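You operate a simulated robot arm through the tools that you are given. There is no shell and no other tool. Be economical: measure what you need, move in short steps, check, and stop when the job is done.

The job below is to be done with a simulated two-armed robot. You get a single attempt, and the scene is never put back.

TASK
Tare the hand core, weigh the blue-banded hand roll and add it up.
Fine: tare first, then the core goes back in the grey cradle; the roll stays in the scale cradle; leave the other rolls.

The check looks at the end state, three seconds after you hand in, the way a careful person would. Anything else that was tipped, shoved, dropped, spilled or broken makes it a failure.

THE ROBOT
Two 7-joint arms with two-finger parallel grippers on one trunk, hanging from a carriage that runs on a gantry, over the field with the corners [-2255, 1072], [-2255, -208], [45, -208], [45, 1072] (x, y) and turns from -369 to 318 degrees about z. Base frame: it is fixed where the carriage stands at the start and does not move with it; the origin is on the floor, on the carriage's upright axis, x ahead of it, y to its left, z up; the surface under the hand at the start is at about z = 600. Units: mm, degrees, N and s.
The left shoulder is at the start at [40, 173, 1382], the right one opposite. With the tool pointing down near the work surface each hand reaches from about 100 to 520 mm from the robot's upright axis, wherever it stands, measured 20 degrees to its own side. Places, roughly: cradle on the scale plate [600, -500, 600]; grey cradle of the cradle rack [600, -100, 600]. Payload 3.43 kg a hand.
Tool frame (each hand has its own): the origin (TCP) lies between the finger pads and is the grasp point; the fingertips stand 30 mm ahead of it; z points along the fingers, y is the line along which they close. The gripper opens to 94 mm. The fingers are 28 mm wide and 10 mm thick; the gripper's body (50 by 96 mm) begins 55 mm behind the TCP.
Orientation is that of the tool frame in the base frame, as a unit quaternion [x, y, z, w]. With the fingers straight down and closing along the base's y, the tool's x points along the base's -x, its y along +y and its z along -z.

THE INTERFACE
- The arms move only by the tool step_arm. It takes "left_targets", "right_targets" or both (then of equal length, played together; a hand with none holds still); each is a list of rows, each a list of 7 numbers: the turn, a rotation vector about the tool's x, y, z in degrees, then the shift along the tool's x, y, z in mm, then the opening, from 0 (shut) to 1 (fully open). In form: [[wx, wy, wz, dx, dy, dz, gripper], ...]. A call has 1 to 8 rows; each row is the pose to reach, as a shift and turn from the pose commanded when the call began, along the tool's axes at that moment. A row lasts 0.2 s, in which the tool goes at most 50 mm and 8.6 degrees; a call with a longer step from one row to the next is refused whole, and so is a gripper value outside its range. A pose out of reach is approached as far as the arm can. The call stops where the force on the tool passes 70 N (or 10 N more than at its start, if that is more) or the arm is blocked; 0.2 s more then pass. Each finger travels about 72 mm/s and halts on what it meets, pressing with about 43 N; the grip force reading is that of the motor and also rises with nothing between the fingers. The clock runs only during rows and for 0.2 s after the last one: add rows that repeat a pose to give the fingers time. The reply holds the time, the measured pose of the TCP, the force on the tool along the base axes, the opening and the grip force, in the units named above and with some noise, with the torque about the TCP (base axes, N m) and any sound that the robot's microphone picked up, and new pictures: "views" is both (left out), scene, wrist or none (wrist: the cameras of the hands that moved).
- Cameras (640 x 400 px; columns grow to the right, rows downward): "scene" is now at [197.3, -59, 1655.9]; the picture's right is [-0.80, -0.60, 0.00], its down [-0.50, 0.66, -0.57] and it looks along [0.34, -0.45, -0.82] (base axes); focal length 220 px, centre (320, 200). "left" rides on the left gripper at [76, -14, -103] in its tool frame; the picture's right is [0.18, 0.98, 0.00], its down [-0.75, 0.14, -0.64] and it looks along [-0.63, 0.12, 0.77] (tool axes); focal length 243 px, centre (320, 200). "right" rides on the right gripper at [76, 14, -103] in its tool frame; the picture's right is [-0.18, 0.98, 0.00], its down [-0.75, -0.14, -0.64] and it looks along [-0.63, -0.12, 0.77] (tool axes); focal length 243 px, centre (320, 200). There is no depth. A picture from a camera that has moved, and an enlarged one, comes with that camera's place and axes in the base frame and with its lens. The place of the scene camera against the robot may be out by one fixed shift of up to 12 mm in any direction.
- move_column(by): slides the trunk up (or, below 0, down) by that many mm; the arms and the scene camera ride with it, the base frame stays. It gives what a move gives, with no picture.
- steer(legs): drives the robot by 1 to 6 legs, each [ahead, left, turn to the left] in mm, mm and degrees, along the robot's own axes; the way and the turn of a leg run together, so that a leg with both is an arc; at most 1500 mm and 180 degrees a leg. The arms and the cameras ride along, it lands a little off, and it stops where it bumps. It keeps to its track: a leg is cut to what the track allows. It gives what a move gives, and a new picture of the scene camera.
- aim_head(pan, tilt): turns the head with the scene camera to pan (to the left, within 86 degrees either way) and tilt (down, from -29 to 69), counted from straight ahead of the robot. It gives what a move gives, and a new picture of the scene camera.
- inspect(camera, box): a new picture of the part [left, top, right, bottom] of that camera's present view, enlarged. It takes no simulated time.
- finish_job(): hands the job in; it is judged then, once.

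Work in short steps. Places have to be worked out from the pictures, the camera data and where the tool is seen: move nearer, look again, correct. Check each grasp and each placing, and mend what went wrong. You have 120 turns and 260 pictures in all, those below and enlarged ones among them. Open the grippers and draw the arms clear of the work before you hand the job in, unless the task says otherwise; then end with one line.

The tools are called after ">>>" as a command line: name --argument value ..., lists and objects as JSON in quotes. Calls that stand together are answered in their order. step_arm: Moves the arms, as the interface text tells. Its arguments: {"type":"object","properties":{"left_targets":{"type":"array","items":{"type":"array","items":{"type":"number"}}},"right_targets":{"type":"array","items":{"type":"array","items":{"type":"number"}}},"views":{"type":"string","enum":["both","scene","wrist","none"]}},"required":[]} The other tools are called the same way: move_column (by) slides the trunk up or down; steer (legs) drives the base; aim_head (pan, tilt) turns the head that bears the scene camera; inspect (camera, box) takes an enlarged picture of a part of a camera's view; finish_job () hands the job in.

At the start:

```text
time: 0.0
left_tcp_pos: [388.1, -56.5, 999.0]
left_tool_rot: [0.0, 1.0, -0.001, 0.001]
left_force: [-0.4, 0.1, 0.5]
left_torque: [0.01, 0.0, -0.02]
left_opening: 94.1
left_gripper_force: 0.1
right_tcp_pos: [399.7, -501.7, 1311.7]
right_tool_rot: [0.0, 1.0, -0.001, 0.0]
right_force: [-0.4, -0.1, 0.1]
right_torque: [0.0, 0.01, -0.01]
right_opening: 94.1
right_gripper_force: 0.0
trunk travel left (down, up): [-535.0, 246.0]
robot x, y, heading: [2.0, 0.5, 0.2]
head pan, tilt: [-53.0, 55.3]
```

scene: 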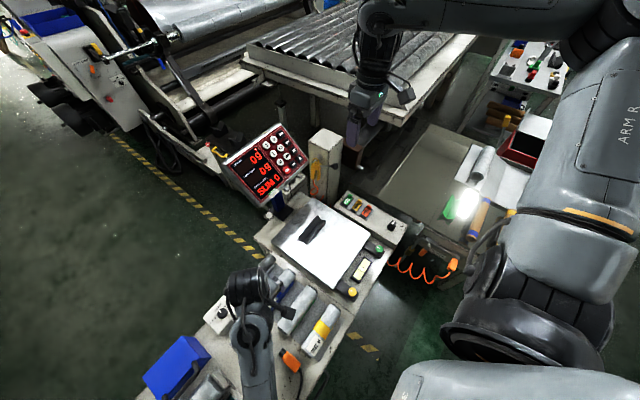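
right: 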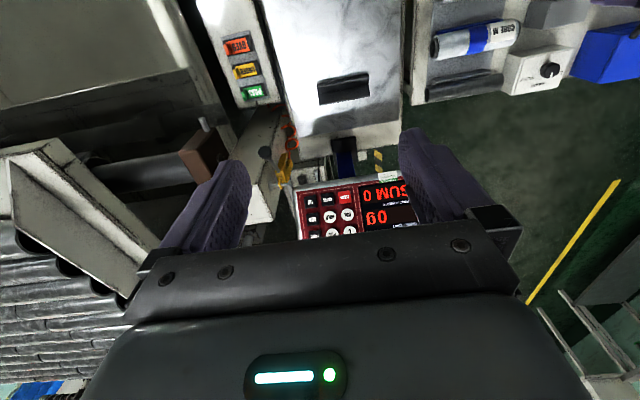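
left: 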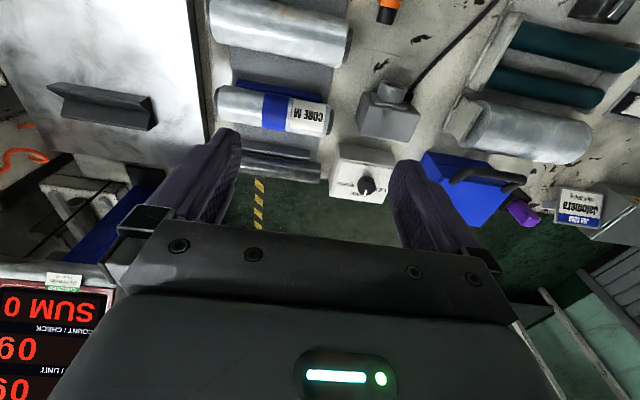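

I'll look closely at the scale display, the rolls and the buttons.

>>> inspect --camera "scene" --box '[210, 110, 330, 220]'

>>> inspect --camera "scene" --box '[140, 180, 440, 400]'

>>> inspect --camera "left" --box '[0, 0, 640, 230]'

>>> inspect --camera "right" --box '[180, 0, 640, 260]'

```text
3.64 times, centred on (270, 165) of scene
camera zoom: at [197.3, -59.0, 1655.9], right [-0.8, -0.6, 0.0], down [-0.5, 0.66, -0.57], along [0.34, -0.45, -0.82], focal length 799 px, centre (502, 327)
```

zoom: 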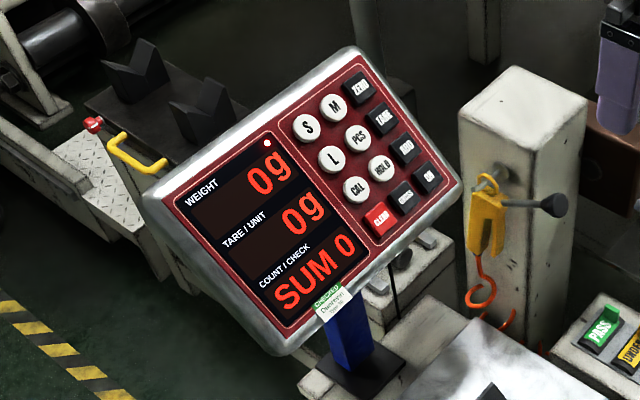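

```text
1.82 times, centred on (290, 290) of scene
camera zoom: at [197.3, -59.0, 1655.9], right [-0.8, -0.6, 0.0], down [-0.5, 0.66, -0.57], along [0.34, -0.45, -0.82], focal length 399 px, centre (374, 36)
```

zoom: 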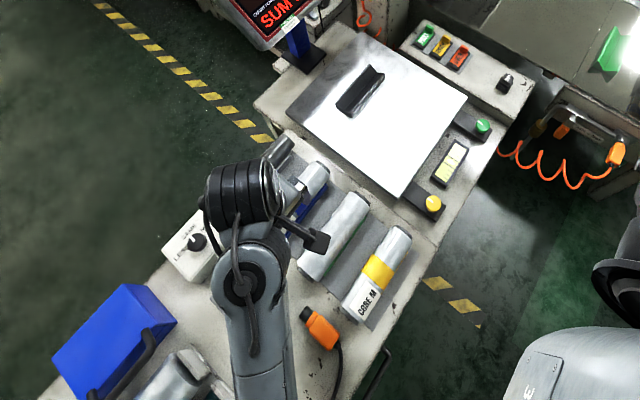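

```text
1.00 times, centred on (320, 115) of left (not enlarged: the box is as wide or as high as the picture)
camera zoom: at [311.7, -71.7, 1102.2], right [-0.18, 0.98, 0.0], down [0.75, 0.14, 0.64], along [0.63, 0.12, -0.77], focal length 243 px, centre (320, 285)
```

zoom: 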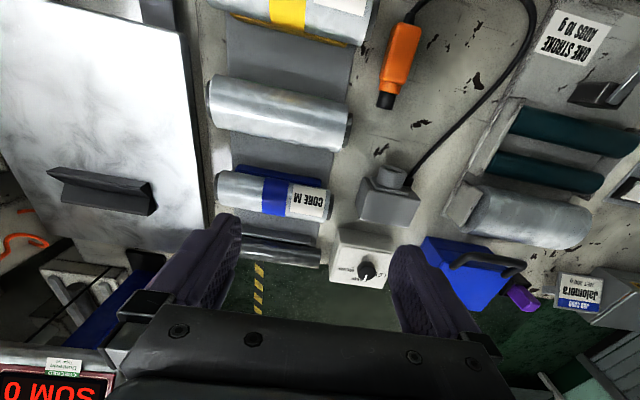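

```text
1.39 times, centred on (410, 130) of right
camera zoom: at [323.5, -487.8, 1413.3], right [0.18, 0.98, 0.0], down [0.75, -0.14, 0.64], along [0.63, -0.12, -0.77], focal length 338 px, centre (195, 297)
```

zoom: 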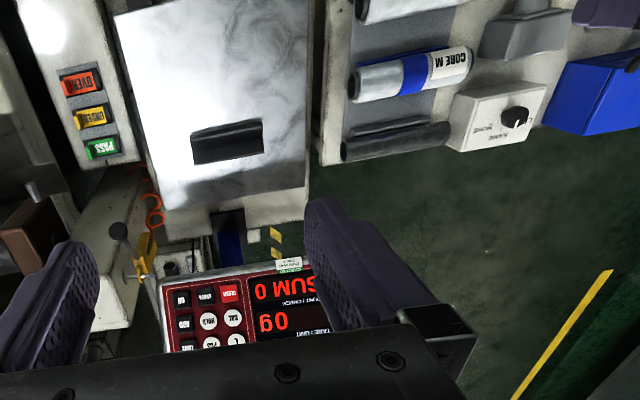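

I'll enlarge the rack region and the other fixtures before planning.

>>> inspect --camera "right" --box '[400, 0, 600, 125]'

>>> inspect --camera "left" --box '[190, 60, 390, 200]'

>>> inspect --camera "left" --box '[340, 0, 640, 190]'

>>> aim_head --pan -30 --tilt 60

```text
3.20 times, centred on (500, 62) of right
camera zoom: at [323.5, -487.8, 1413.3], right [0.18, 0.98, 0.0], down [0.75, -0.14, 0.64], along [0.63, -0.12, -0.77], focal length 776 px, centre (-256, 640)
```

zoom: 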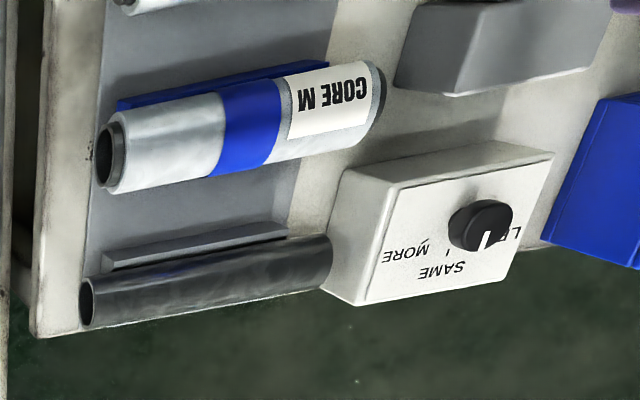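

```text
2.86 times, centred on (290, 130) of left
camera zoom: at [311.7, -71.7, 1102.2], right [-0.18, 0.98, 0.0], down [0.75, 0.14, 0.64], along [0.63, 0.12, -0.77], focal length 693 px, centre (406, 400)
```

zoom: 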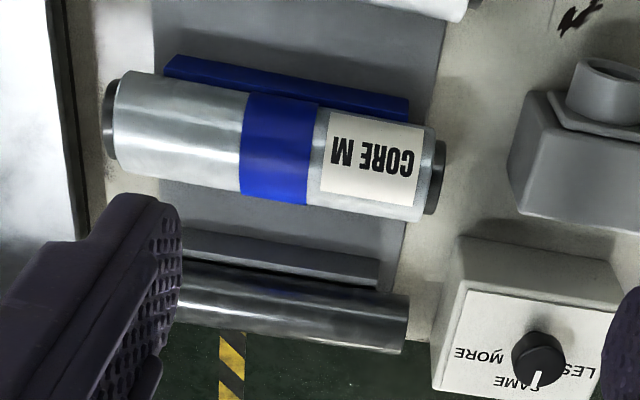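

```text
2.11 times, centred on (490, 95) of left
camera zoom: at [311.7, -71.7, 1102.2], right [-0.18, 0.98, 0.0], down [0.75, 0.14, 0.64], along [0.63, 0.12, -0.77], focal length 511 px, centre (-38, 421)
```

zoom: 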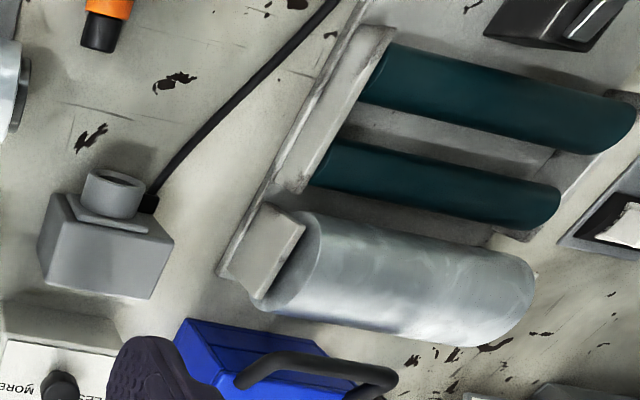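

```text
time: 0.9
left_tcp_pos: [387.7, -56.6, 1000.3]
left_tool_rot: [0.0, 1.0, -0.002, 0.0]
left_force: [-0.5, 0.6, 0.6]
left_torque: [0.01, -0.03, -0.02]
left_opening: 94.2
left_gripper_force: 0.0
right_tcp_pos: [399.1, -501.3, 1311.4]
right_tool_rot: [0.0, 1.0, 0.001, 0.0]
right_force: [0.2, -0.8, -0.5]
right_torque: [0.02, 0.0, 0.02]
right_opening: 94.0
right_gripper_force: 0.1
trunk travel left (down, up): [-535.0, 246.0]
robot x, y, heading: [-2.6, -0.6, -0.2]
head pan, tilt: [-30.0, 60.0]
camera scene: at [211.8, -35.1, 1650.3], right [-0.5, -0.87, 0.0], down [-0.75, 0.43, -0.5], along [0.43, -0.25, -0.87], focal length 220 px, centre (320, 200)
```

scene: 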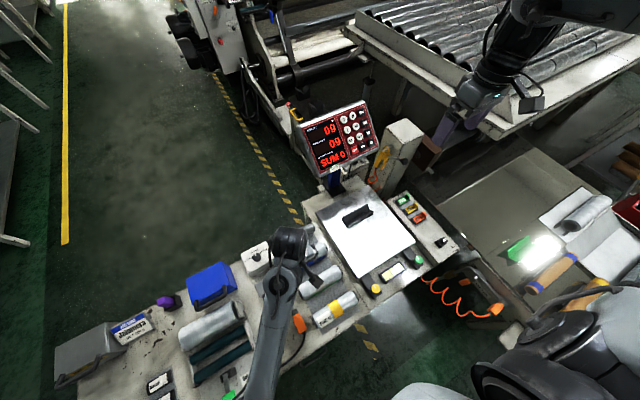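

The core is the dark tube at about (613, -98). The blue roll is at about (488, -97), and both lie along y. I'll drive to the right front corner of the track and turn left about 60°, so the right arm can cover both rack and scale.

>>> steer --legs '[[44, -206, 0], [0, 0, 60]]'

>>> aim_head --pan -80 --tilt 55

```text
time: 5.2
left_tcp_pos: [285.2, 103.4, 999.2]
left_tool_rot: [-0.501, 0.865, 0.0, 0.001]
left_force: [-0.3, 0.0, 0.1]
left_torque: [-0.02, -0.02, -0.01]
left_opening: 94.2
left_gripper_force: 0.1
right_tcp_pos: [678.5, -108.1, 1311.0]
right_tool_rot: [-0.501, 0.865, 0.0, 0.0]
right_force: [0.2, -0.3, 0.6]
right_torque: [-0.04, 0.02, -0.01]
right_opening: 93.9
right_gripper_force: 0.0
trunk travel left (down, up): [-535.0, 246.0]
robot x, y, heading: [44.9, -206.5, 60.2]
head pan, tilt: [-30.0, 60.0]
camera scene: at [175.4, -34.5, 1650.2], right [0.5, -0.87, 0.0], down [-0.75, -0.43, -0.5], along [0.43, 0.25, -0.87], focal length 220 px, centre (320, 200)
```

scene: 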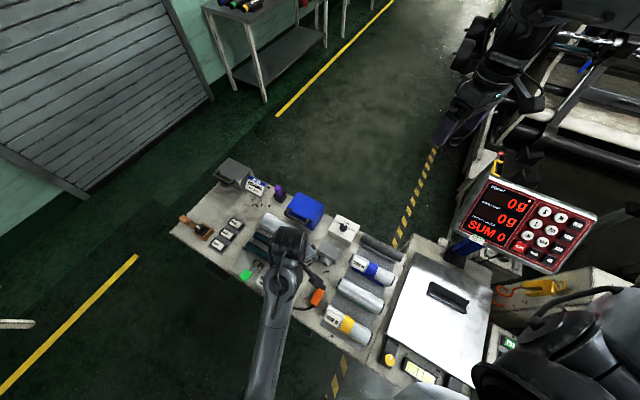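

```text
time: 6.3
left_tcp_pos: [285.4, 104.0, 999.3]
left_tool_rot: [-0.501, 0.865, 0.0, 0.002]
left_force: [0.1, 0.0, 0.1]
left_torque: [-0.01, -0.02, -0.01]
left_opening: 94.0
left_gripper_force: 0.0
right_tcp_pos: [678.7, -110.0, 1310.8]
right_tool_rot: [-0.501, 0.866, 0.0, -0.001]
right_force: [-0.1, 0.0, -0.1]
right_torque: [0.01, 0.0, -0.03]
right_opening: 93.9
right_gripper_force: 0.1
trunk travel left (down, up): [-535.0, 246.0]
robot x, y, heading: [46.2, -205.3, 60.0]
head pan, tilt: [-80.0, 55.0]
camera scene: at [185.6, -92.4, 1656.3], right [-0.34, -0.94, 0.0], down [-0.77, 0.28, -0.57], along [0.54, -0.2, -0.82], focal length 220 px, centre (320, 200)
```

scene: 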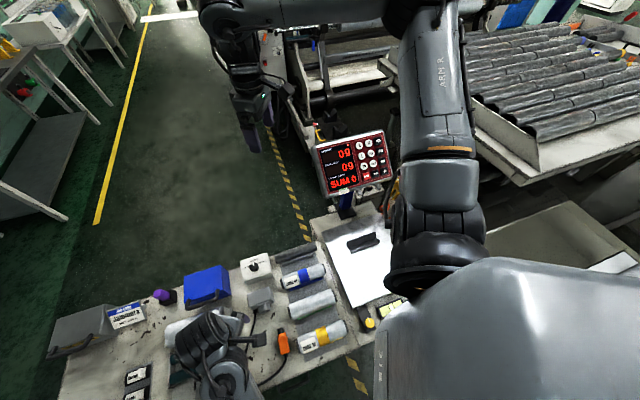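

Position is good. I'll lower the trunk 150 mm for reach, then bring the right hand above the core, turned so that the fingers close along x.

>>> move_column --by -150

>>> step_arm --right_targets '[[0, 0, -7.5, 5, 12, 45, 1], [0, 0, -15, 10, 24, 90, 1], [0, 0, -22.5, 15, 36, 135, 1], [0, 0, -30, 20, 48, 180, 1], [0, 0, -30, 22, 60, 225, 1], [0, 0, -30, 22, 60, 250, 1]]'

```text
time: 8.1
left_tcp_pos: [286.6, 102.8, 850.3]
left_tool_rot: [-0.501, 0.865, -0.001, 0.002]
left_force: [0.9, -0.7, 0.3]
left_torque: [-0.04, 0.03, 0.01]
left_opening: 93.7
left_gripper_force: 0.0
right_tcp_pos: [677.8, -108.4, 1162.2]
right_tool_rot: [-0.501, 0.865, 0.0, 0.0]
right_force: [0.0, 0.1, -0.1]
right_torque: [-0.01, 0.02, 0.01]
right_opening: 94.1
right_gripper_force: 0.0
trunk travel left (down, up): [-385.0, 396.0]
robot x, y, heading: [40.9, -206.6, 60.1]
head pan, tilt: [-80.0, 55.0]
```

```text
time: 9.5
left_tcp_pos: [285.7, 103.1, 849.8]
left_tool_rot: [-0.501, 0.865, 0.0, 0.001]
left_force: [0.7, -0.2, 0.3]
left_torque: [0.01, -0.02, 0.02]
left_opening: 94.3
left_gripper_force: 0.0
right_tcp_pos: [613.7, -95.7, 911.3]
right_tool_rot: [0.708, -0.707, -0.001, 0.0]
right_force: [-0.4, -0.3, -0.1]
right_torque: [0.01, 0.0, -0.02]
right_opening: 93.9
right_gripper_force: 0.1
trunk travel left (down, up): [-385.0, 396.0]
robot x, y, heading: [42.7, -200.7, 60.1]
head pan, tilt: [-80.0, 55.0]
camera scene: at [185.6, -92.6, 1506.3], right [-0.34, -0.94, 0.0], down [-0.77, 0.28, -0.57], along [0.54, -0.2, -0.82], focal length 220 px, centre (320, 200)
camera right: at [599.8, -172.7, 1011.8], right [-0.98, 0.18, 0.0], down [0.14, 0.75, 0.64], along [0.12, 0.63, -0.77], focal length 243 px, centre (320, 200)
```

scene: 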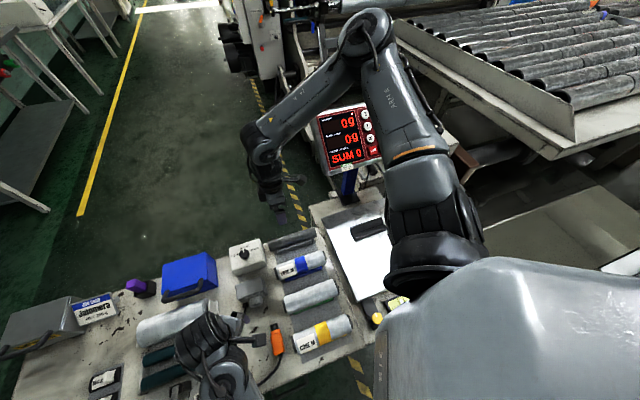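
right: 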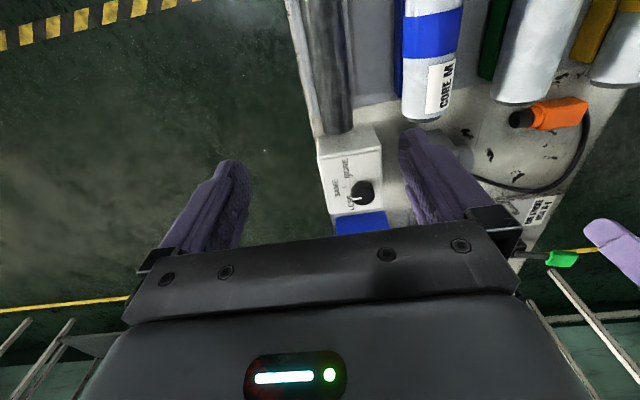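

The core axis seems to be at x≈598. I'll enlarge the view to fix its position and height.

>>> inspect --camera "right" --box '[240, 0, 480, 150]'

>>> inspect --camera "scene" --box '[240, 210, 400, 320]'

```text
2.67 times, centred on (360, 75) of right
camera zoom: at [599.8, -172.7, 1011.8], right [-0.98, 0.18, 0.0], down [0.14, 0.75, 0.64], along [0.12, 0.63, -0.77], focal length 647 px, centre (213, 533)
```

zoom: 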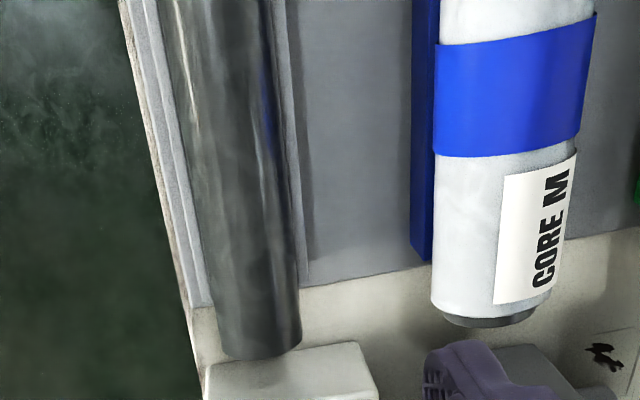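

```text
3.64 times, centred on (320, 265) of scene
camera zoom: at [185.6, -92.6, 1506.3], right [-0.34, -0.94, 0.0], down [-0.77, 0.28, -0.57], along [0.54, -0.2, -0.82], focal length 799 px, centre (320, -36)
```

zoom: 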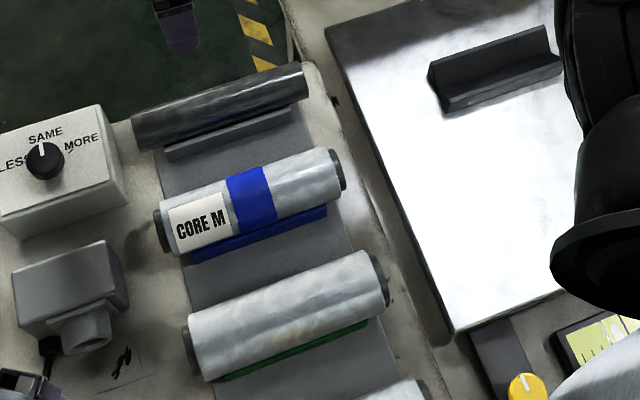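

I judge the core axis at x≈600, z≈655, centre y≈-115, diameter about 50 mm. I'll centre over it and descend partway.

>>> step_arm --right_targets '[[0, 0, 0, 10, 7, 45, 1], [0, 0, 0, 19, 13.7, 90, 1], [0, 0, 0, 19, 13.7, 130, 1], [0, 0, 0, 19, 13.7, 160, 1]]'

>>> inspect --camera "right" --box '[160, 0, 480, 200]'

>>> inspect --camera "scene" --box '[240, 200, 360, 290]'

```text
time: 10.5
left_tcp_pos: [285.8, 104.2, 849.6]
left_tool_rot: [-0.501, 0.865, 0.001, 0.0]
left_force: [0.5, -0.4, -0.4]
left_torque: [-0.03, -0.01, -0.02]
left_opening: 93.7
left_gripper_force: 0.2
right_tcp_pos: [601.6, -117.2, 761.8]
right_tool_rot: [0.708, -0.707, 0.0, 0.0]
right_force: [0.1, 0.3, 0.6]
right_torque: [-0.06, -0.03, 0.0]
right_opening: 94.0
right_gripper_force: 0.1
right hand out of reach, approached as far as the arm can: row 4
trunk travel left (down, up): [-385.0, 396.0]
robot x, y, heading: [45.9, -204.5, 60.0]
head pan, tilt: [-80.0, 55.0]
camera scene: at [185.6, -91.5, 1506.5], right [-0.34, -0.94, 0.0], down [-0.77, 0.28, -0.57], along [0.54, -0.19, -0.82], focal length 220 px, centre (320, 200)
camera right: at [588.0, -192.6, 863.2], right [-0.98, 0.18, 0.0], down [0.14, 0.75, 0.64], along [0.12, 0.63, -0.77], focal length 243 px, centre (320, 200)
```

scene: 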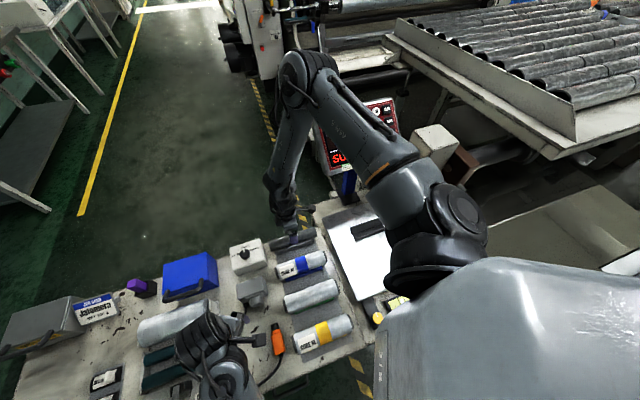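
right: 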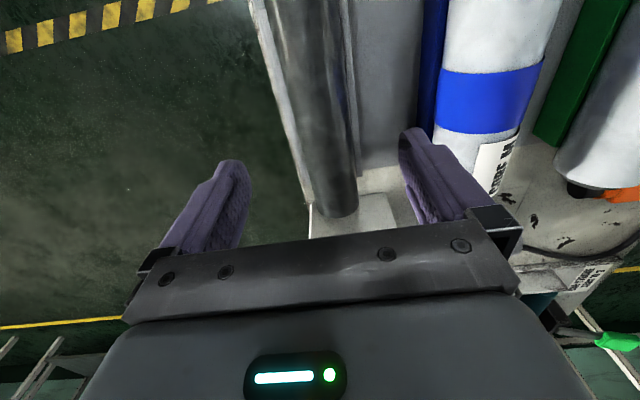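

```text
2.00 times, centred on (320, 100) of right
camera zoom: at [588.0, -192.6, 863.2], right [-0.98, 0.18, 0.0], down [0.14, 0.75, 0.64], along [0.12, 0.63, -0.77], focal length 485 px, centre (320, 400)
```

zoom: 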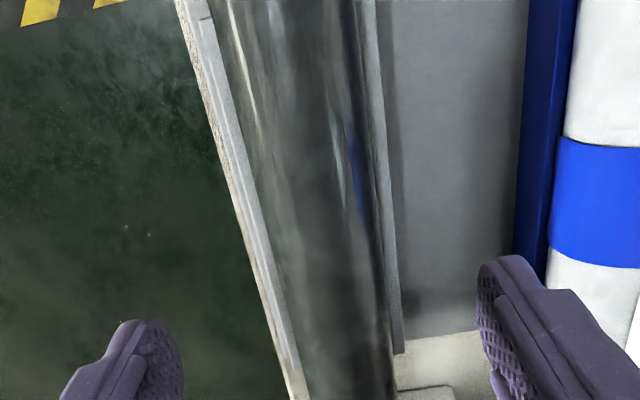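

```text
4.44 times, centred on (300, 245) of scene
camera zoom: at [185.6, -91.5, 1506.5], right [-0.34, -0.94, 0.0], down [-0.77, 0.28, -0.57], along [0.54, -0.19, -0.82], focal length 976 px, centre (409, 0)
```

zoom: 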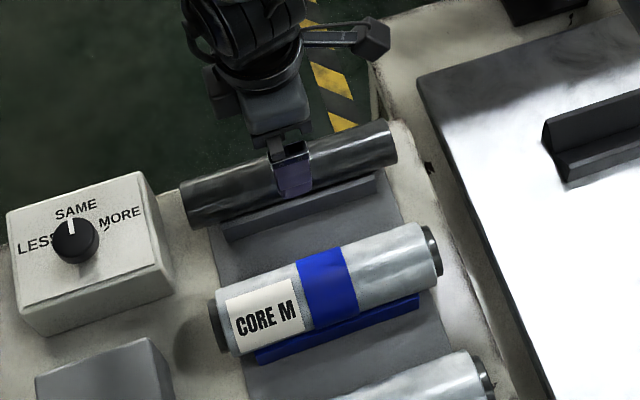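

Centred on the tube, but the arm is at its reach limit. I'll raise the hand and drop the trunk to gain reach.

>>> step_arm --right_targets '[[0, 0, 0, 0, 1, -50, 1], [0, 0, 0, 0, 1, -100, 1], [0, 0, 0, 0, 1, -150, 1], [0, 0, 0, 0, 1, -180, 1]]' --left_targets '[[0, 0, 0, 0, 0, -50, 1], [0, 0, 0, 0, 0, -100, 1], [0, 0, 0, 0, 0, -150, 1], [0, 0, 0, 0, 0, -180, 1]]' --views "none"

>>> move_column --by -220

>>> step_arm --right_targets '[[0, 0, 0, 0, 0, 16, 1], [0, 0, 0, 0, 0, 16, 1]]'

```text
time: 11.7
left_tcp_pos: [331.8, 177.0, 867.1]
left_tool_rot: [-0.523, 0.85, 0.047, -0.025]
left_force: [-0.3, 0.2, 0.6]
left_torque: [-0.03, -0.01, 0.02]
left_opening: 93.9
left_gripper_force: 0.1
left hand out of reach, approached as far as the arm can: row 1, 2, 3, 4
right_tcp_pos: [598.9, -117.0, 942.8]
right_tool_rot: [0.708, -0.706, 0.0, 0.001]
right_force: [0.3, -0.6, -0.1]
right_torque: [-0.03, -0.02, 0.02]
right_opening: 94.0
right_gripper_force: 0.0
trunk travel left (down, up): [-385.0, 396.0]
robot x, y, heading: [43.7, -205.7, 60.2]
head pan, tilt: [-80.0, 55.0]
stopped in row 4 (left hand): the arm was blocked; the commanded pose is now the measured one
```

```text
time: 13.8
left_tcp_pos: [333.4, 176.0, 662.9]
left_tool_rot: [-0.524, 0.85, 0.051, -0.021]
left_force: [-4.5, -2.4, 10.2]
left_torque: [0.41, 0.4, 0.27]
left_opening: 93.9
left_gripper_force: 0.0
right_tcp_pos: [598.6, -116.6, 729.2]
right_tool_rot: [0.707, -0.707, -0.001, -0.001]
right_force: [-0.2, 0.0, -1.4]
right_torque: [-0.03, -0.01, 0.0]
right_opening: 93.6
right_gripper_force: 0.0
trunk travel left (down, up): [-172.0, 609.0]
robot x, y, heading: [38.0, -206.0, 60.3]
head pan, tilt: [-80.0, 55.0]
stopped: the force on the tool passed its limit at 84 N (the readings are from after the stop); the commanded pose is now the measured one
```

```text
time: 14.4
left_tcp_pos: [332.1, 174.9, 662.6]
left_tool_rot: [-0.523, 0.851, 0.049, -0.021]
left_force: [-4.2, -2.2, 13.4]
left_torque: [0.52, 0.58, 0.27]
left_opening: 93.8
left_gripper_force: 0.1
right_tcp_pos: [598.4, -115.7, 714.8]
right_tool_rot: [0.708, -0.706, 0.001, 0.0]
right_force: [-0.2, -0.3, -0.2]
right_torque: [-0.02, -0.02, -0.01]
right_opening: 94.1
right_gripper_force: 0.1
trunk travel left (down, up): [-172.0, 609.0]
robot x, y, heading: [41.5, -206.4, 60.1]
head pan, tilt: [-80.0, 55.0]
camera scene: at [185.1, -92.2, 1293.6], right [-0.34, -0.94, 0.0], down [-0.77, 0.28, -0.57], along [0.54, -0.2, -0.82], focal length 220 px, centre (320, 200)
camera right: at [583.9, -192.9, 816.2], right [-0.98, 0.18, 0.0], down [0.14, 0.75, 0.64], along [0.12, 0.63, -0.77], focal length 243 px, centre (320, 200)
```

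scene: 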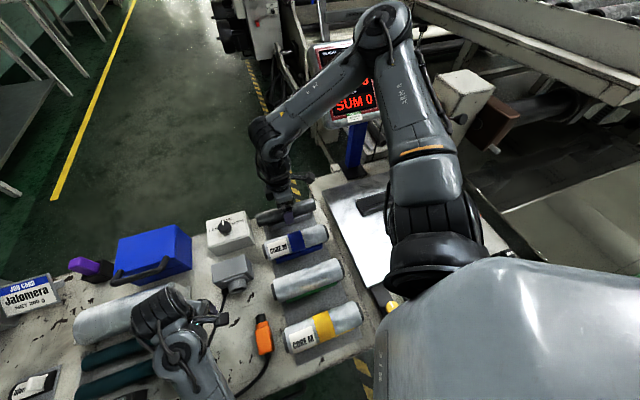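
right: 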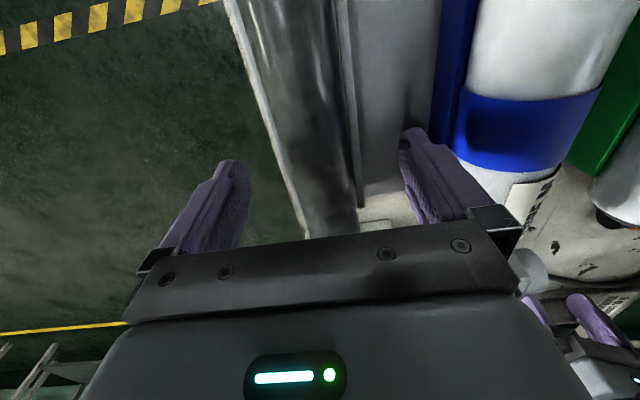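

The left hand was carried down onto something and stopped, so I made a mistake there. I'll lift the trunk straight back up and look at what it touched.

>>> move_column --by 100

>>> inspect --camera "left" --box '[0, 0, 640, 400]'

>>> inspect --camera "scene" --box '[0, 200, 320, 400]'

```text
time: 15.7
left_tcp_pos: [332.6, 174.0, 759.8]
left_tool_rot: [-0.523, 0.851, 0.048, -0.022]
left_force: [-0.1, 0.4, 0.1]
left_torque: [-0.01, 0.01, -0.04]
left_opening: 94.0
left_gripper_force: 0.0
right_tcp_pos: [598.9, -117.4, 815.5]
right_tool_rot: [0.707, -0.707, 0.0, -0.001]
right_force: [0.0, -0.4, -0.4]
right_torque: [0.02, 0.01, 0.01]
right_opening: 94.0
right_gripper_force: 0.0
trunk travel left (down, up): [-272.0, 509.0]
robot x, y, heading: [41.8, -204.1, 60.3]
head pan, tilt: [-80.0, 55.0]
```

```text
1.00 times, centred on (320, 200) of left (not enlarged: the box is as wide or as high as the picture)
camera zoom: at [320.1, 92.8, 859.8], right [-0.96, 0.28, 0.1], down [0.27, 0.7, 0.66], along [0.11, 0.66, -0.74], focal length 243 px, centre (320, 200)
```

zoom: 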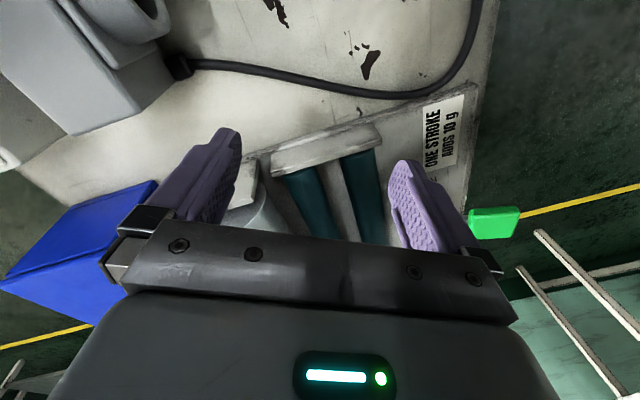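

```text
2.00 times, centred on (160, 300) of scene
camera zoom: at [185.3, -92.5, 1393.5], right [-0.34, -0.94, 0.0], down [-0.77, 0.28, -0.57], along [0.54, -0.2, -0.82], focal length 439 px, centre (640, 0)
```

zoom: 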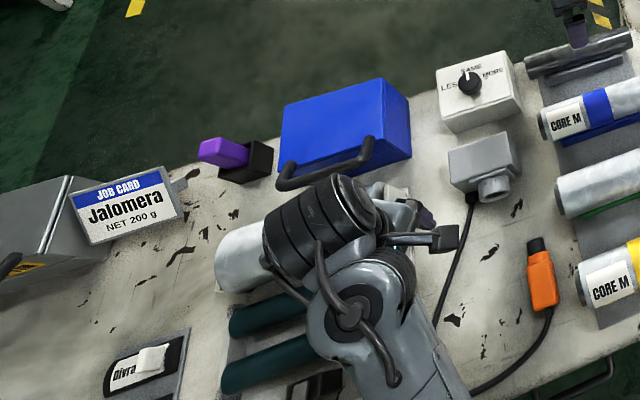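

It only pressed on the winder fixture, and nothing there looks displaced. I'll move the left hand outward and up, clear of everything, before lowering the trunk again.

>>> step_arm --left_targets '[[0, 0, 0, -15, 0, -40, 1], [0, 0, 0, -50, 0, -70, 1], [0, 0, 0, -85, 0, -100, 1], [0, 0, 0, -120, 0, -130, 1], [0, 0, 0, -140, 0, -170, 1], [0, 0, 0, -150, 0, -210, 1], [0, 0, 0, -150, 0, -250, 1], [0, 0, 0, -150, 0, -290, 1]]' --views "scene"

```text
time: 17.2
left_tcp_pos: [403.9, 325.5, 955.6]
left_tool_rot: [-0.533, 0.844, 0.049, -0.021]
left_force: [17.9, -8.0, -13.7]
left_torque: [2.36, 1.8, 1.75]
left_opening: 94.2
left_gripper_force: 0.2
left hand out of reach, approached as far as the arm can: row 1, 2, 3, 4, 5, 6, 7
right_tcp_pos: [599.9, -116.8, 816.4]
right_tool_rot: [0.708, -0.707, -0.001, 0.0]
right_force: [-0.5, 0.6, 1.0]
right_torque: [0.0, 0.01, 0.0]
right_opening: 93.9
right_gripper_force: 0.0
trunk travel left (down, up): [-272.0, 509.0]
robot x, y, heading: [44.8, -205.4, 59.9]
head pan, tilt: [-80.0, 55.0]
stopped in row 7 (left hand): the force on the tool passed its limit at 120 N (the readings are from after the stop); the commanded pose is now the measured one
camera scene: at [185.8, -91.9, 1393.7], right [-0.34, -0.94, 0.0], down [-0.77, 0.28, -0.57], along [0.54, -0.19, -0.82], focal length 220 px, centre (320, 200)
```

scene: 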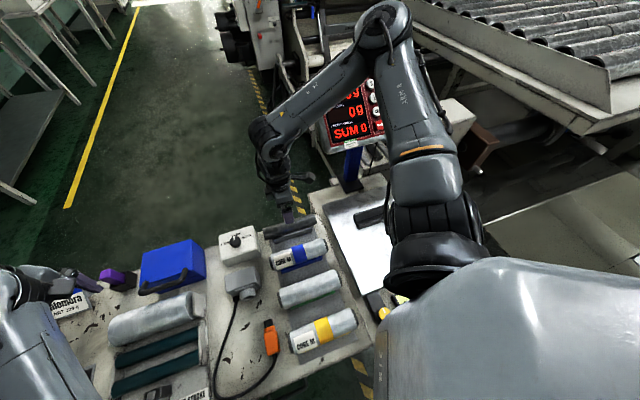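

The left hand met something. I'll check with its camera and the head.

>>> aim_head --pan -10 --tilt 50

>>> inspect --camera "left" --box '[0, 0, 640, 400]'

```text
time: 18.6
left_tcp_pos: [403.1, 325.1, 955.5]
left_tool_rot: [-0.533, 0.845, 0.049, -0.021]
left_force: [27.9, -17.5, -29.4]
left_torque: [4.68, 2.83, 2.85]
left_opening: 94.0
left_gripper_force: 0.1
right_tcp_pos: [598.2, -117.0, 815.5]
right_tool_rot: [0.708, -0.707, 0.001, 0.0]
right_force: [-0.3, -0.5, 0.1]
right_torque: [-0.02, 0.0, 0.0]
right_opening: 93.9
right_gripper_force: 0.0
trunk travel left (down, up): [-272.0, 509.0]
robot x, y, heading: [45.5, -206.9, 60.2]
head pan, tilt: [-10.0, 50.0]
camera scene: at [167.0, -8.9, 1400.1], right [0.77, -0.64, 0.0], down [-0.49, -0.59, -0.64], along [0.41, 0.49, -0.77], focal length 220 px, centre (320, 200)
```

scene: 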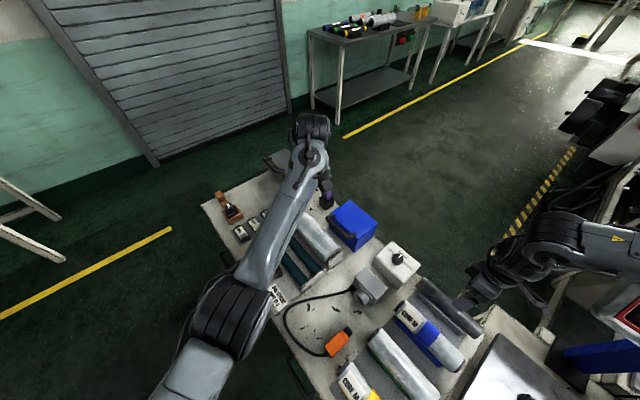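

```text
1.00 times, centred on (320, 200) of left (not enlarged: the box is as wide or as high as the picture)
camera zoom: at [392.6, 243.0, 1055.4], right [-0.96, 0.26, 0.1], down [0.26, 0.7, 0.67], along [0.1, 0.67, -0.74], focal length 243 px, centre (320, 200)
```

zoom: 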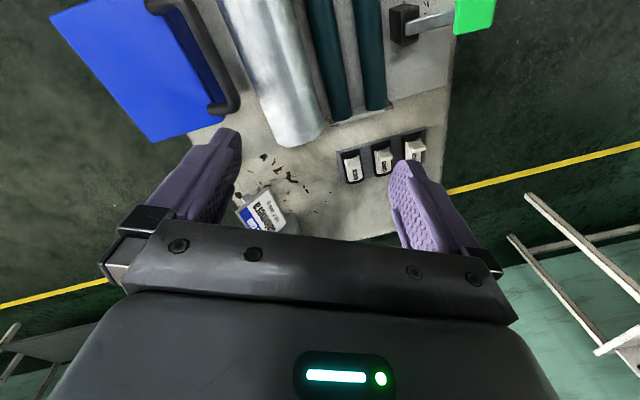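

Nothing is near the hand, so this is the folded wrist touching its own arm. I'll extend outward to relieve it.

>>> step_arm --left_targets '[[0, 0, 0, -30, 0, 15, 1], [0, 0, 0, -70, 0, 10, 1], [0, 0, 0, -110, 0, -10, 1], [0, 0, 0, -150, 0, -30, 1]]' --views "scene"

```text
time: 19.6
left_tcp_pos: [401.7, 373.4, 962.4]
left_tool_rot: [-0.531, 0.845, 0.048, -0.021]
left_force: [-0.9, -0.5, 0.3]
left_torque: [-0.03, -0.02, -0.03]
left_opening: 94.1
left_gripper_force: 0.1
left hand out of reach, approached as far as the arm can: row 1, 2, 3, 4
right_tcp_pos: [599.1, -117.0, 815.6]
right_tool_rot: [0.708, -0.706, 0.0, 0.0]
right_force: [0.0, -0.6, 0.0]
right_torque: [0.02, -0.03, 0.0]
right_opening: 93.9
right_gripper_force: 0.1
trunk travel left (down, up): [-272.0, 509.0]
robot x, y, heading: [46.5, -202.1, 60.2]
head pan, tilt: [-10.0, 50.0]
camera scene: at [167.1, -8.7, 1400.2], right [0.77, -0.64, 0.0], down [-0.49, -0.59, -0.64], along [0.41, 0.49, -0.77], focal length 220 px, centre (320, 200)
```

scene: 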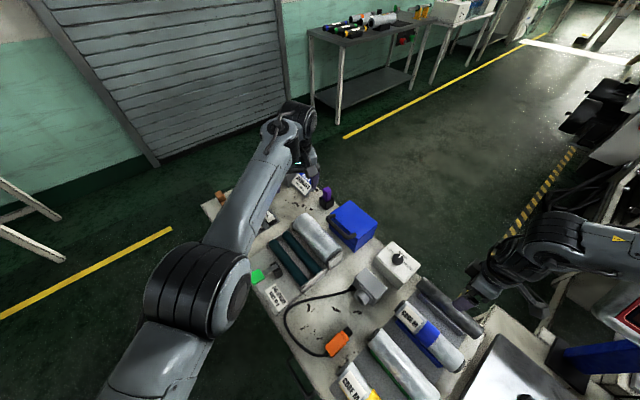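

The left hand is free and high. I'll lower the trunk 80 mm more, which leaves the right tip about 25 mm above the core.

>>> move_column --by -80

>>> aim_head --pan -80 --tilt 45

>>> inspect --camera "scene" --box '[240, 200, 360, 275]'

```text
time: 20.8
left_tcp_pos: [402.4, 373.4, 882.0]
left_tool_rot: [-0.532, 0.845, 0.05, -0.021]
left_force: [-0.5, 0.4, -0.3]
left_torque: [-0.02, 0.02, 0.02]
left_opening: 93.8
left_gripper_force: 0.1
right_tcp_pos: [599.1, -114.8, 735.6]
right_tool_rot: [0.707, -0.707, -0.001, 0.0]
right_force: [0.1, 0.7, 0.0]
right_torque: [0.01, -0.01, 0.01]
right_opening: 93.9
right_gripper_force: 0.1
trunk travel left (down, up): [-192.0, 589.0]
robot x, y, heading: [42.2, -206.6, 60.0]
head pan, tilt: [-10.0, 50.0]
```

```text
time: 22.2
left_tcp_pos: [401.9, 373.9, 881.5]
left_tool_rot: [-0.532, 0.845, 0.05, -0.021]
left_force: [0.3, 0.6, -0.1]
left_torque: [0.01, -0.02, -0.01]
left_opening: 93.9
left_gripper_force: 0.0
right_tcp_pos: [598.2, -116.3, 735.7]
right_tool_rot: [-0.707, 0.707, 0.0, 0.0]
right_force: [-0.1, -0.3, 0.0]
right_torque: [-0.02, -0.06, 0.04]
right_opening: 94.0
right_gripper_force: 0.1
trunk travel left (down, up): [-192.0, 589.0]
robot x, y, heading: [42.5, -201.7, 59.8]
head pan, tilt: [-80.0, 45.0]
camera scene: at [194.0, -95.5, 1327.0], right [-0.34, -0.94, 0.0], down [-0.67, 0.24, -0.71], along [0.67, -0.24, -0.71], focal length 220 px, centre (320, 200)
```

scene: 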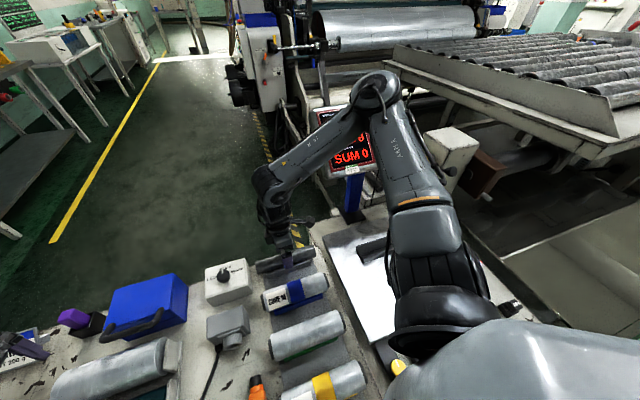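

```text
5.33 times, centred on (300, 238) of scene
camera zoom: at [194.0, -95.5, 1327.0], right [-0.34, -0.94, 0.0], down [-0.67, 0.24, -0.71], along [0.67, -0.24, -0.71], focal length 1171 px, centre (427, 0)
```

zoom: 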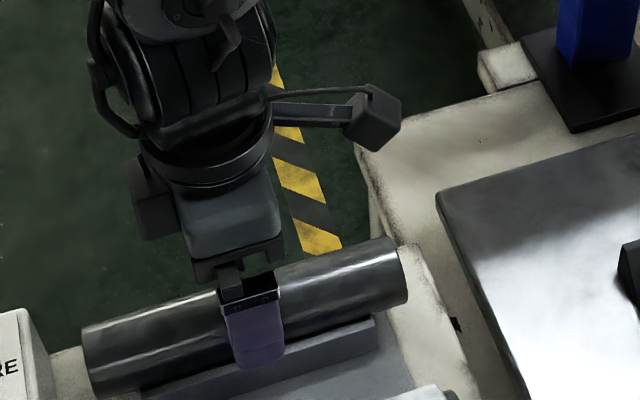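

The finger is centred along the tube and the rail top sits well below the tube's mid-line. I'll descend 63 mm.

>>> step_arm --right_targets '[[0, 0, 0, 0, -2, 30, 1], [0, 0, 0, 0, -2, 55, 1], [0, 0, 0, 0, -2, 63, 1], [0, 0, 0, 0, -2, 63, 1]]' --views "wrist"

>>> inspect --camera "scene" --box '[240, 200, 360, 275]'

```text
time: 23.2
left_tcp_pos: [402.8, 373.1, 882.7]
left_tool_rot: [-0.532, 0.845, 0.05, -0.021]
left_force: [0.1, 0.1, 0.0]
left_torque: [0.02, 0.01, 0.0]
left_opening: 93.7
left_gripper_force: 0.0
right_tcp_pos: [601.5, -117.7, 671.4]
right_tool_rot: [0.708, -0.706, 0.0, 0.0]
right_force: [-0.4, -0.9, 0.5]
right_torque: [-0.01, -0.02, 0.01]
right_opening: 94.1
right_gripper_force: 0.0
trunk travel left (down, up): [-192.0, 589.0]
robot x, y, heading: [40.2, -206.4, 60.1]
head pan, tilt: [-80.0, 45.0]
camera right: at [586.6, -194.5, 773.3], right [-0.98, 0.18, 0.0], down [0.14, 0.75, 0.64], along [0.12, 0.63, -0.77], focal length 243 px, centre (320, 200)
```

right: 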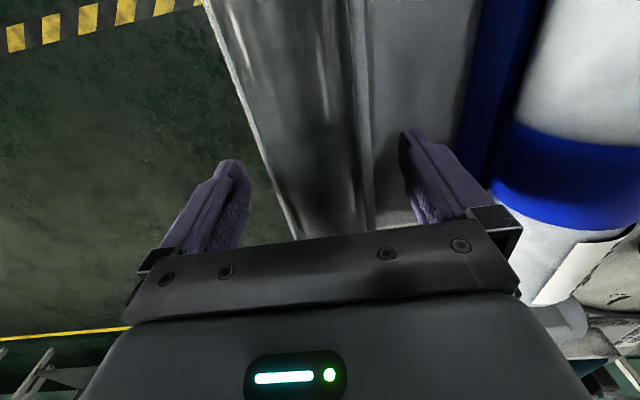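

```text
5.33 times, centred on (300, 238) of scene
camera zoom: at [194.0, -95.6, 1327.0], right [-0.34, -0.94, 0.0], down [-0.66, 0.24, -0.71], along [0.66, -0.24, -0.71], focal length 1171 px, centre (427, 0)
```

zoom: 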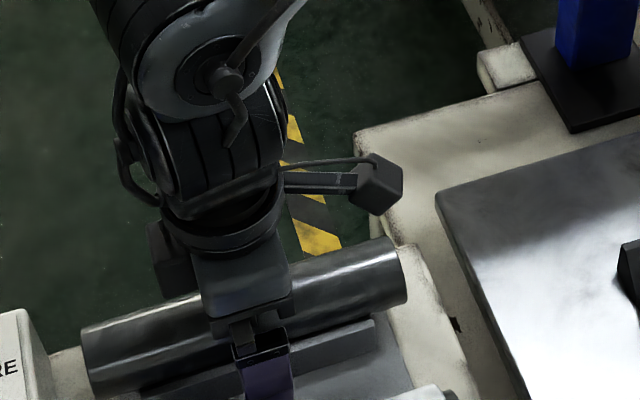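

Aligned with no contact. I'll close the fingers.

>>> step_arm --right_targets '[[0, 0, 0, 0, 0, 0, 0.6], [0, 0, 0, 0, 0, 0, 0.3], [0, 0, 0, 0, 0, 0, 0.3], [0, 0, 0, 0, 0, 0, 0.3]]' --views "wrist"

```text
time: 24.2
left_tcp_pos: [401.6, 374.2, 881.6]
left_tool_rot: [-0.533, 0.845, 0.05, -0.021]
left_force: [0.4, 0.3, 0.4]
left_torque: [0.0, 0.0, -0.01]
left_opening: 93.9
left_gripper_force: 0.1
right_tcp_pos: [600.5, -117.9, 672.3]
right_tool_rot: [0.708, -0.707, 0.0, 0.0]
right_force: [-0.5, 0.7, -0.5]
right_torque: [-0.05, 0.34, -0.1]
right_opening: 59.5
right_gripper_force: 45.0
trunk travel left (down, up): [-192.0, 589.0]
robot x, y, heading: [45.4, -207.2, 60.3]
head pan, tilt: [-80.0, 45.0]
camera right: at [586.3, -194.6, 773.4], right [-0.98, 0.18, 0.0], down [0.14, 0.75, 0.64], along [0.12, 0.63, -0.77], focal length 243 px, centre (320, 200)
```

right: 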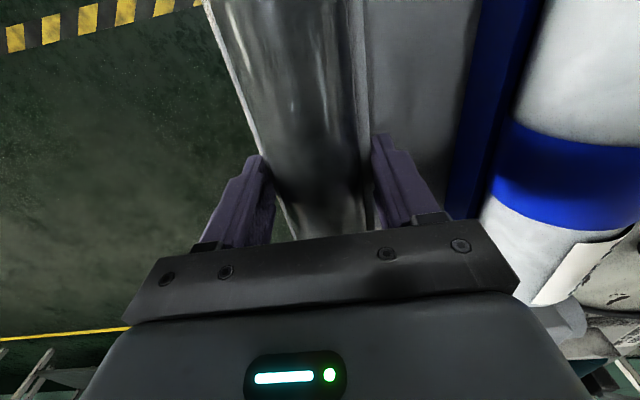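

The fingers stopped at 59.5 mm, wider than the ~48 mm tube, so they may be on the cradle rails. I'll open, rise 12 mm and close again.

>>> step_arm --right_targets '[[0, 0, 0, 0, 0, 0, 0.85], [0, 0, 0, 0, 0, 0, 0.85], [0, 0, 0, 0, 0, -12, 0.85], [0, 0, 0, 0, 0, -12, 0.5], [0, 0, 0, 0, 0, -12, 0.3], [0, 0, 0, 0, 0, -12, 0.3], [0, 0, 0, 0, 0, -12, 0.3]]' --views "wrist"

```text
time: 25.8
left_tcp_pos: [401.8, 373.5, 882.0]
left_tool_rot: [-0.531, 0.845, 0.05, -0.021]
left_force: [-0.2, 0.4, -0.3]
left_torque: [0.05, 0.02, 0.0]
left_opening: 93.9
left_gripper_force: 0.0
right_tcp_pos: [600.7, -117.6, 684.4]
right_tool_rot: [0.708, -0.706, 0.0, -0.001]
right_force: [-0.3, -0.4, 2.3]
right_torque: [-0.16, 0.11, -0.14]
right_opening: 59.6
right_gripper_force: 45.2
trunk travel left (down, up): [-192.0, 589.0]
robot x, y, heading: [45.2, -201.1, 60.4]
head pan, tilt: [-80.0, 45.0]
camera right: at [586.3, -194.4, 785.6], right [-0.98, 0.18, 0.0], down [0.14, 0.75, 0.64], along [0.12, 0.63, -0.77], focal length 243 px, centre (320, 200)
```

right: 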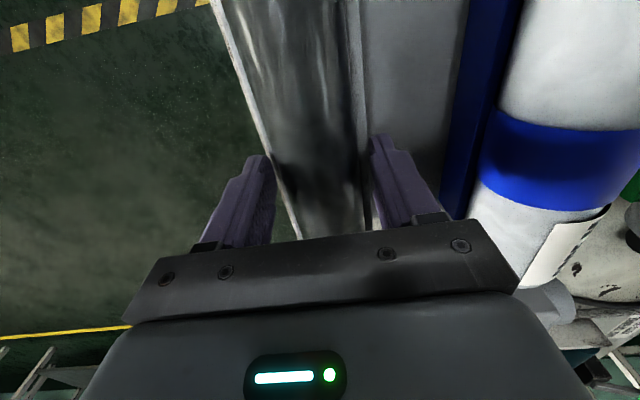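

The opening is the same 12 mm higher, so it's likely the tube itself. I'll lift 20 mm gently and read the force.

>>> step_arm --right_targets '[[0, 0, 0, 0, 0, -6, 0.3], [0, 0, 0, 0, 0, -12, 0.3], [0, 0, 0, 0, 0, -20, 0.3], [0, 0, 0, 0, 0, -20, 0.3]]' --views "wrist"

>>> inspect --camera "scene" --box '[240, 200, 360, 275]'

```text
time: 26.3
left_tcp_pos: [399.6, 377.6, 882.2]
left_tool_rot: [-0.532, 0.845, 0.05, -0.021]
left_force: [-0.2, -0.7, 0.0]
left_torque: [0.05, -0.03, -0.02]
left_opening: 93.8
left_gripper_force: 0.1
right_tcp_pos: [600.4, -118.1, 684.7]
right_tool_rot: [-0.707, 0.708, -0.002, 0.0]
right_force: [7.4, 10.6, -37.0]
right_torque: [0.4, -0.29, 0.78]
right_opening: 59.4
right_gripper_force: 45.1
trunk travel left (down, up): [-192.0, 589.0]
robot x, y, heading: [45.1, -203.9, 60.2]
head pan, tilt: [-80.0, 45.0]
stopped in row 2 (right hand): the force on the tool passed its limit at 80 N (the readings are from after the stop); the commanded pose is now the measured one
camera right: at [585.8, -194.1, 786.1], right [-0.98, 0.19, 0.0], down [0.14, 0.76, 0.64], along [0.12, 0.63, -0.77], focal length 243 px, centre (320, 200)
```

right: 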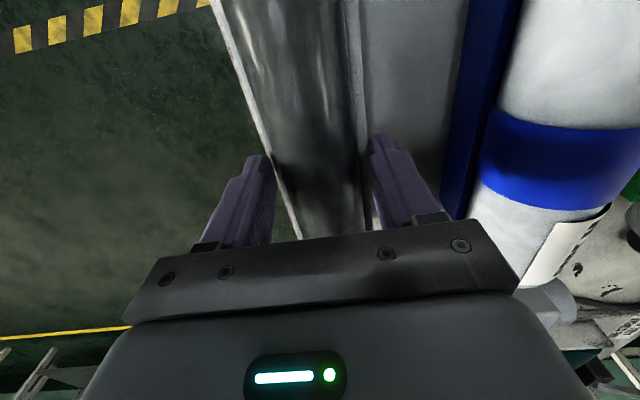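

```text
5.33 times, centred on (300, 238) of scene
camera zoom: at [193.3, -93.8, 1326.6], right [-0.34, -0.94, 0.0], down [-0.67, 0.24, -0.71], along [0.66, -0.24, -0.71], focal length 1171 px, centre (427, 0)
```

zoom: 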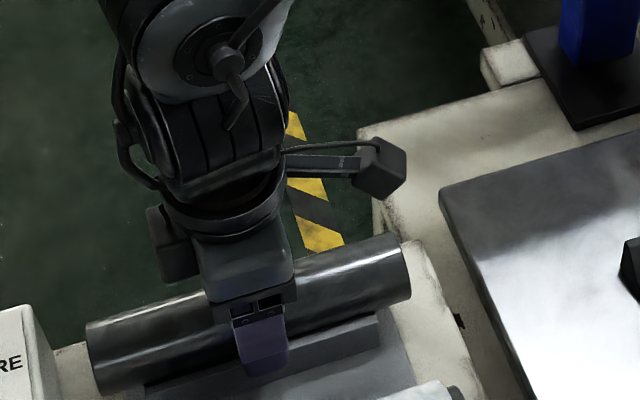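

The fingers were holding the fixed rails, since the hand was blocked when lifting. I'll open, rise another 14 mm and close again.

>>> step_arm --right_targets '[[0, 0, 0, 0, 0, 0, 0.85], [0, 0, 0, 0, 0, 0, 0.85], [0, 0, 0, 0, 0, -14, 0.85], [0, 0, 0, 0, 0, -14, 0.5], [0, 0, 0, 0, 0, -14, 0.3], [0, 0, 0, 0, 0, -14, 0.3], [0, 0, 0, 0, 0, -14, 0.3]]' --views "wrist"

>>> inspect --camera "scene" --box '[240, 200, 360, 275]'

```text
time: 27.9
left_tcp_pos: [401.7, 373.6, 882.5]
left_tool_rot: [-0.532, 0.845, 0.05, -0.022]
left_force: [0.1, 0.2, -0.8]
left_torque: [0.02, 0.03, -0.02]
left_opening: 94.1
left_gripper_force: 0.0
right_tcp_pos: [601.2, -121.2, 700.9]
right_tool_rot: [0.707, -0.707, 0.002, 0.002]
right_force: [-7.7, 1.6, 13.7]
right_torque: [-0.93, 0.18, -0.53]
right_opening: 42.9
right_gripper_force: 42.9
trunk travel left (down, up): [-192.0, 589.0]
robot x, y, heading: [42.8, -205.9, 60.0]
head pan, tilt: [-80.0, 45.0]
camera right: at [586.6, -196.3, 801.9], right [-0.98, 0.18, 0.0], down [0.14, 0.76, 0.64], along [0.12, 0.63, -0.77], focal length 243 px, centre (320, 200)
```

right: 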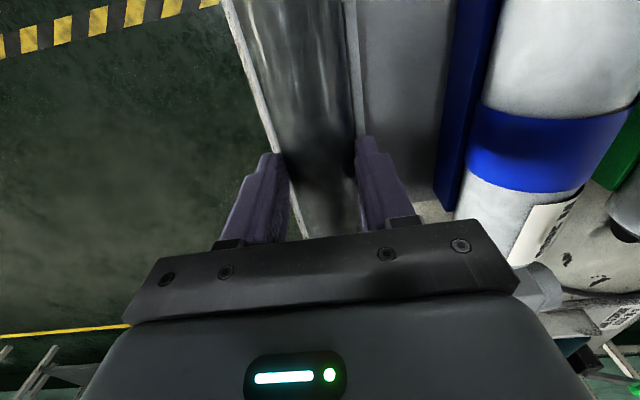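

```text
5.33 times, centred on (300, 238) of scene
camera zoom: at [193.6, -95.3, 1327.1], right [-0.34, -0.94, 0.0], down [-0.67, 0.24, -0.71], along [0.66, -0.24, -0.71], focal length 1171 px, centre (427, 0)
```

zoom: 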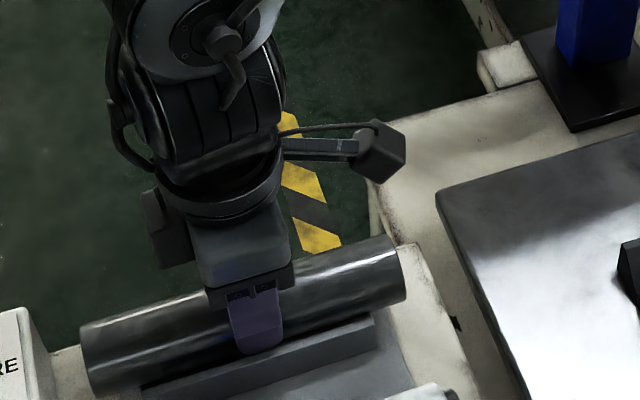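

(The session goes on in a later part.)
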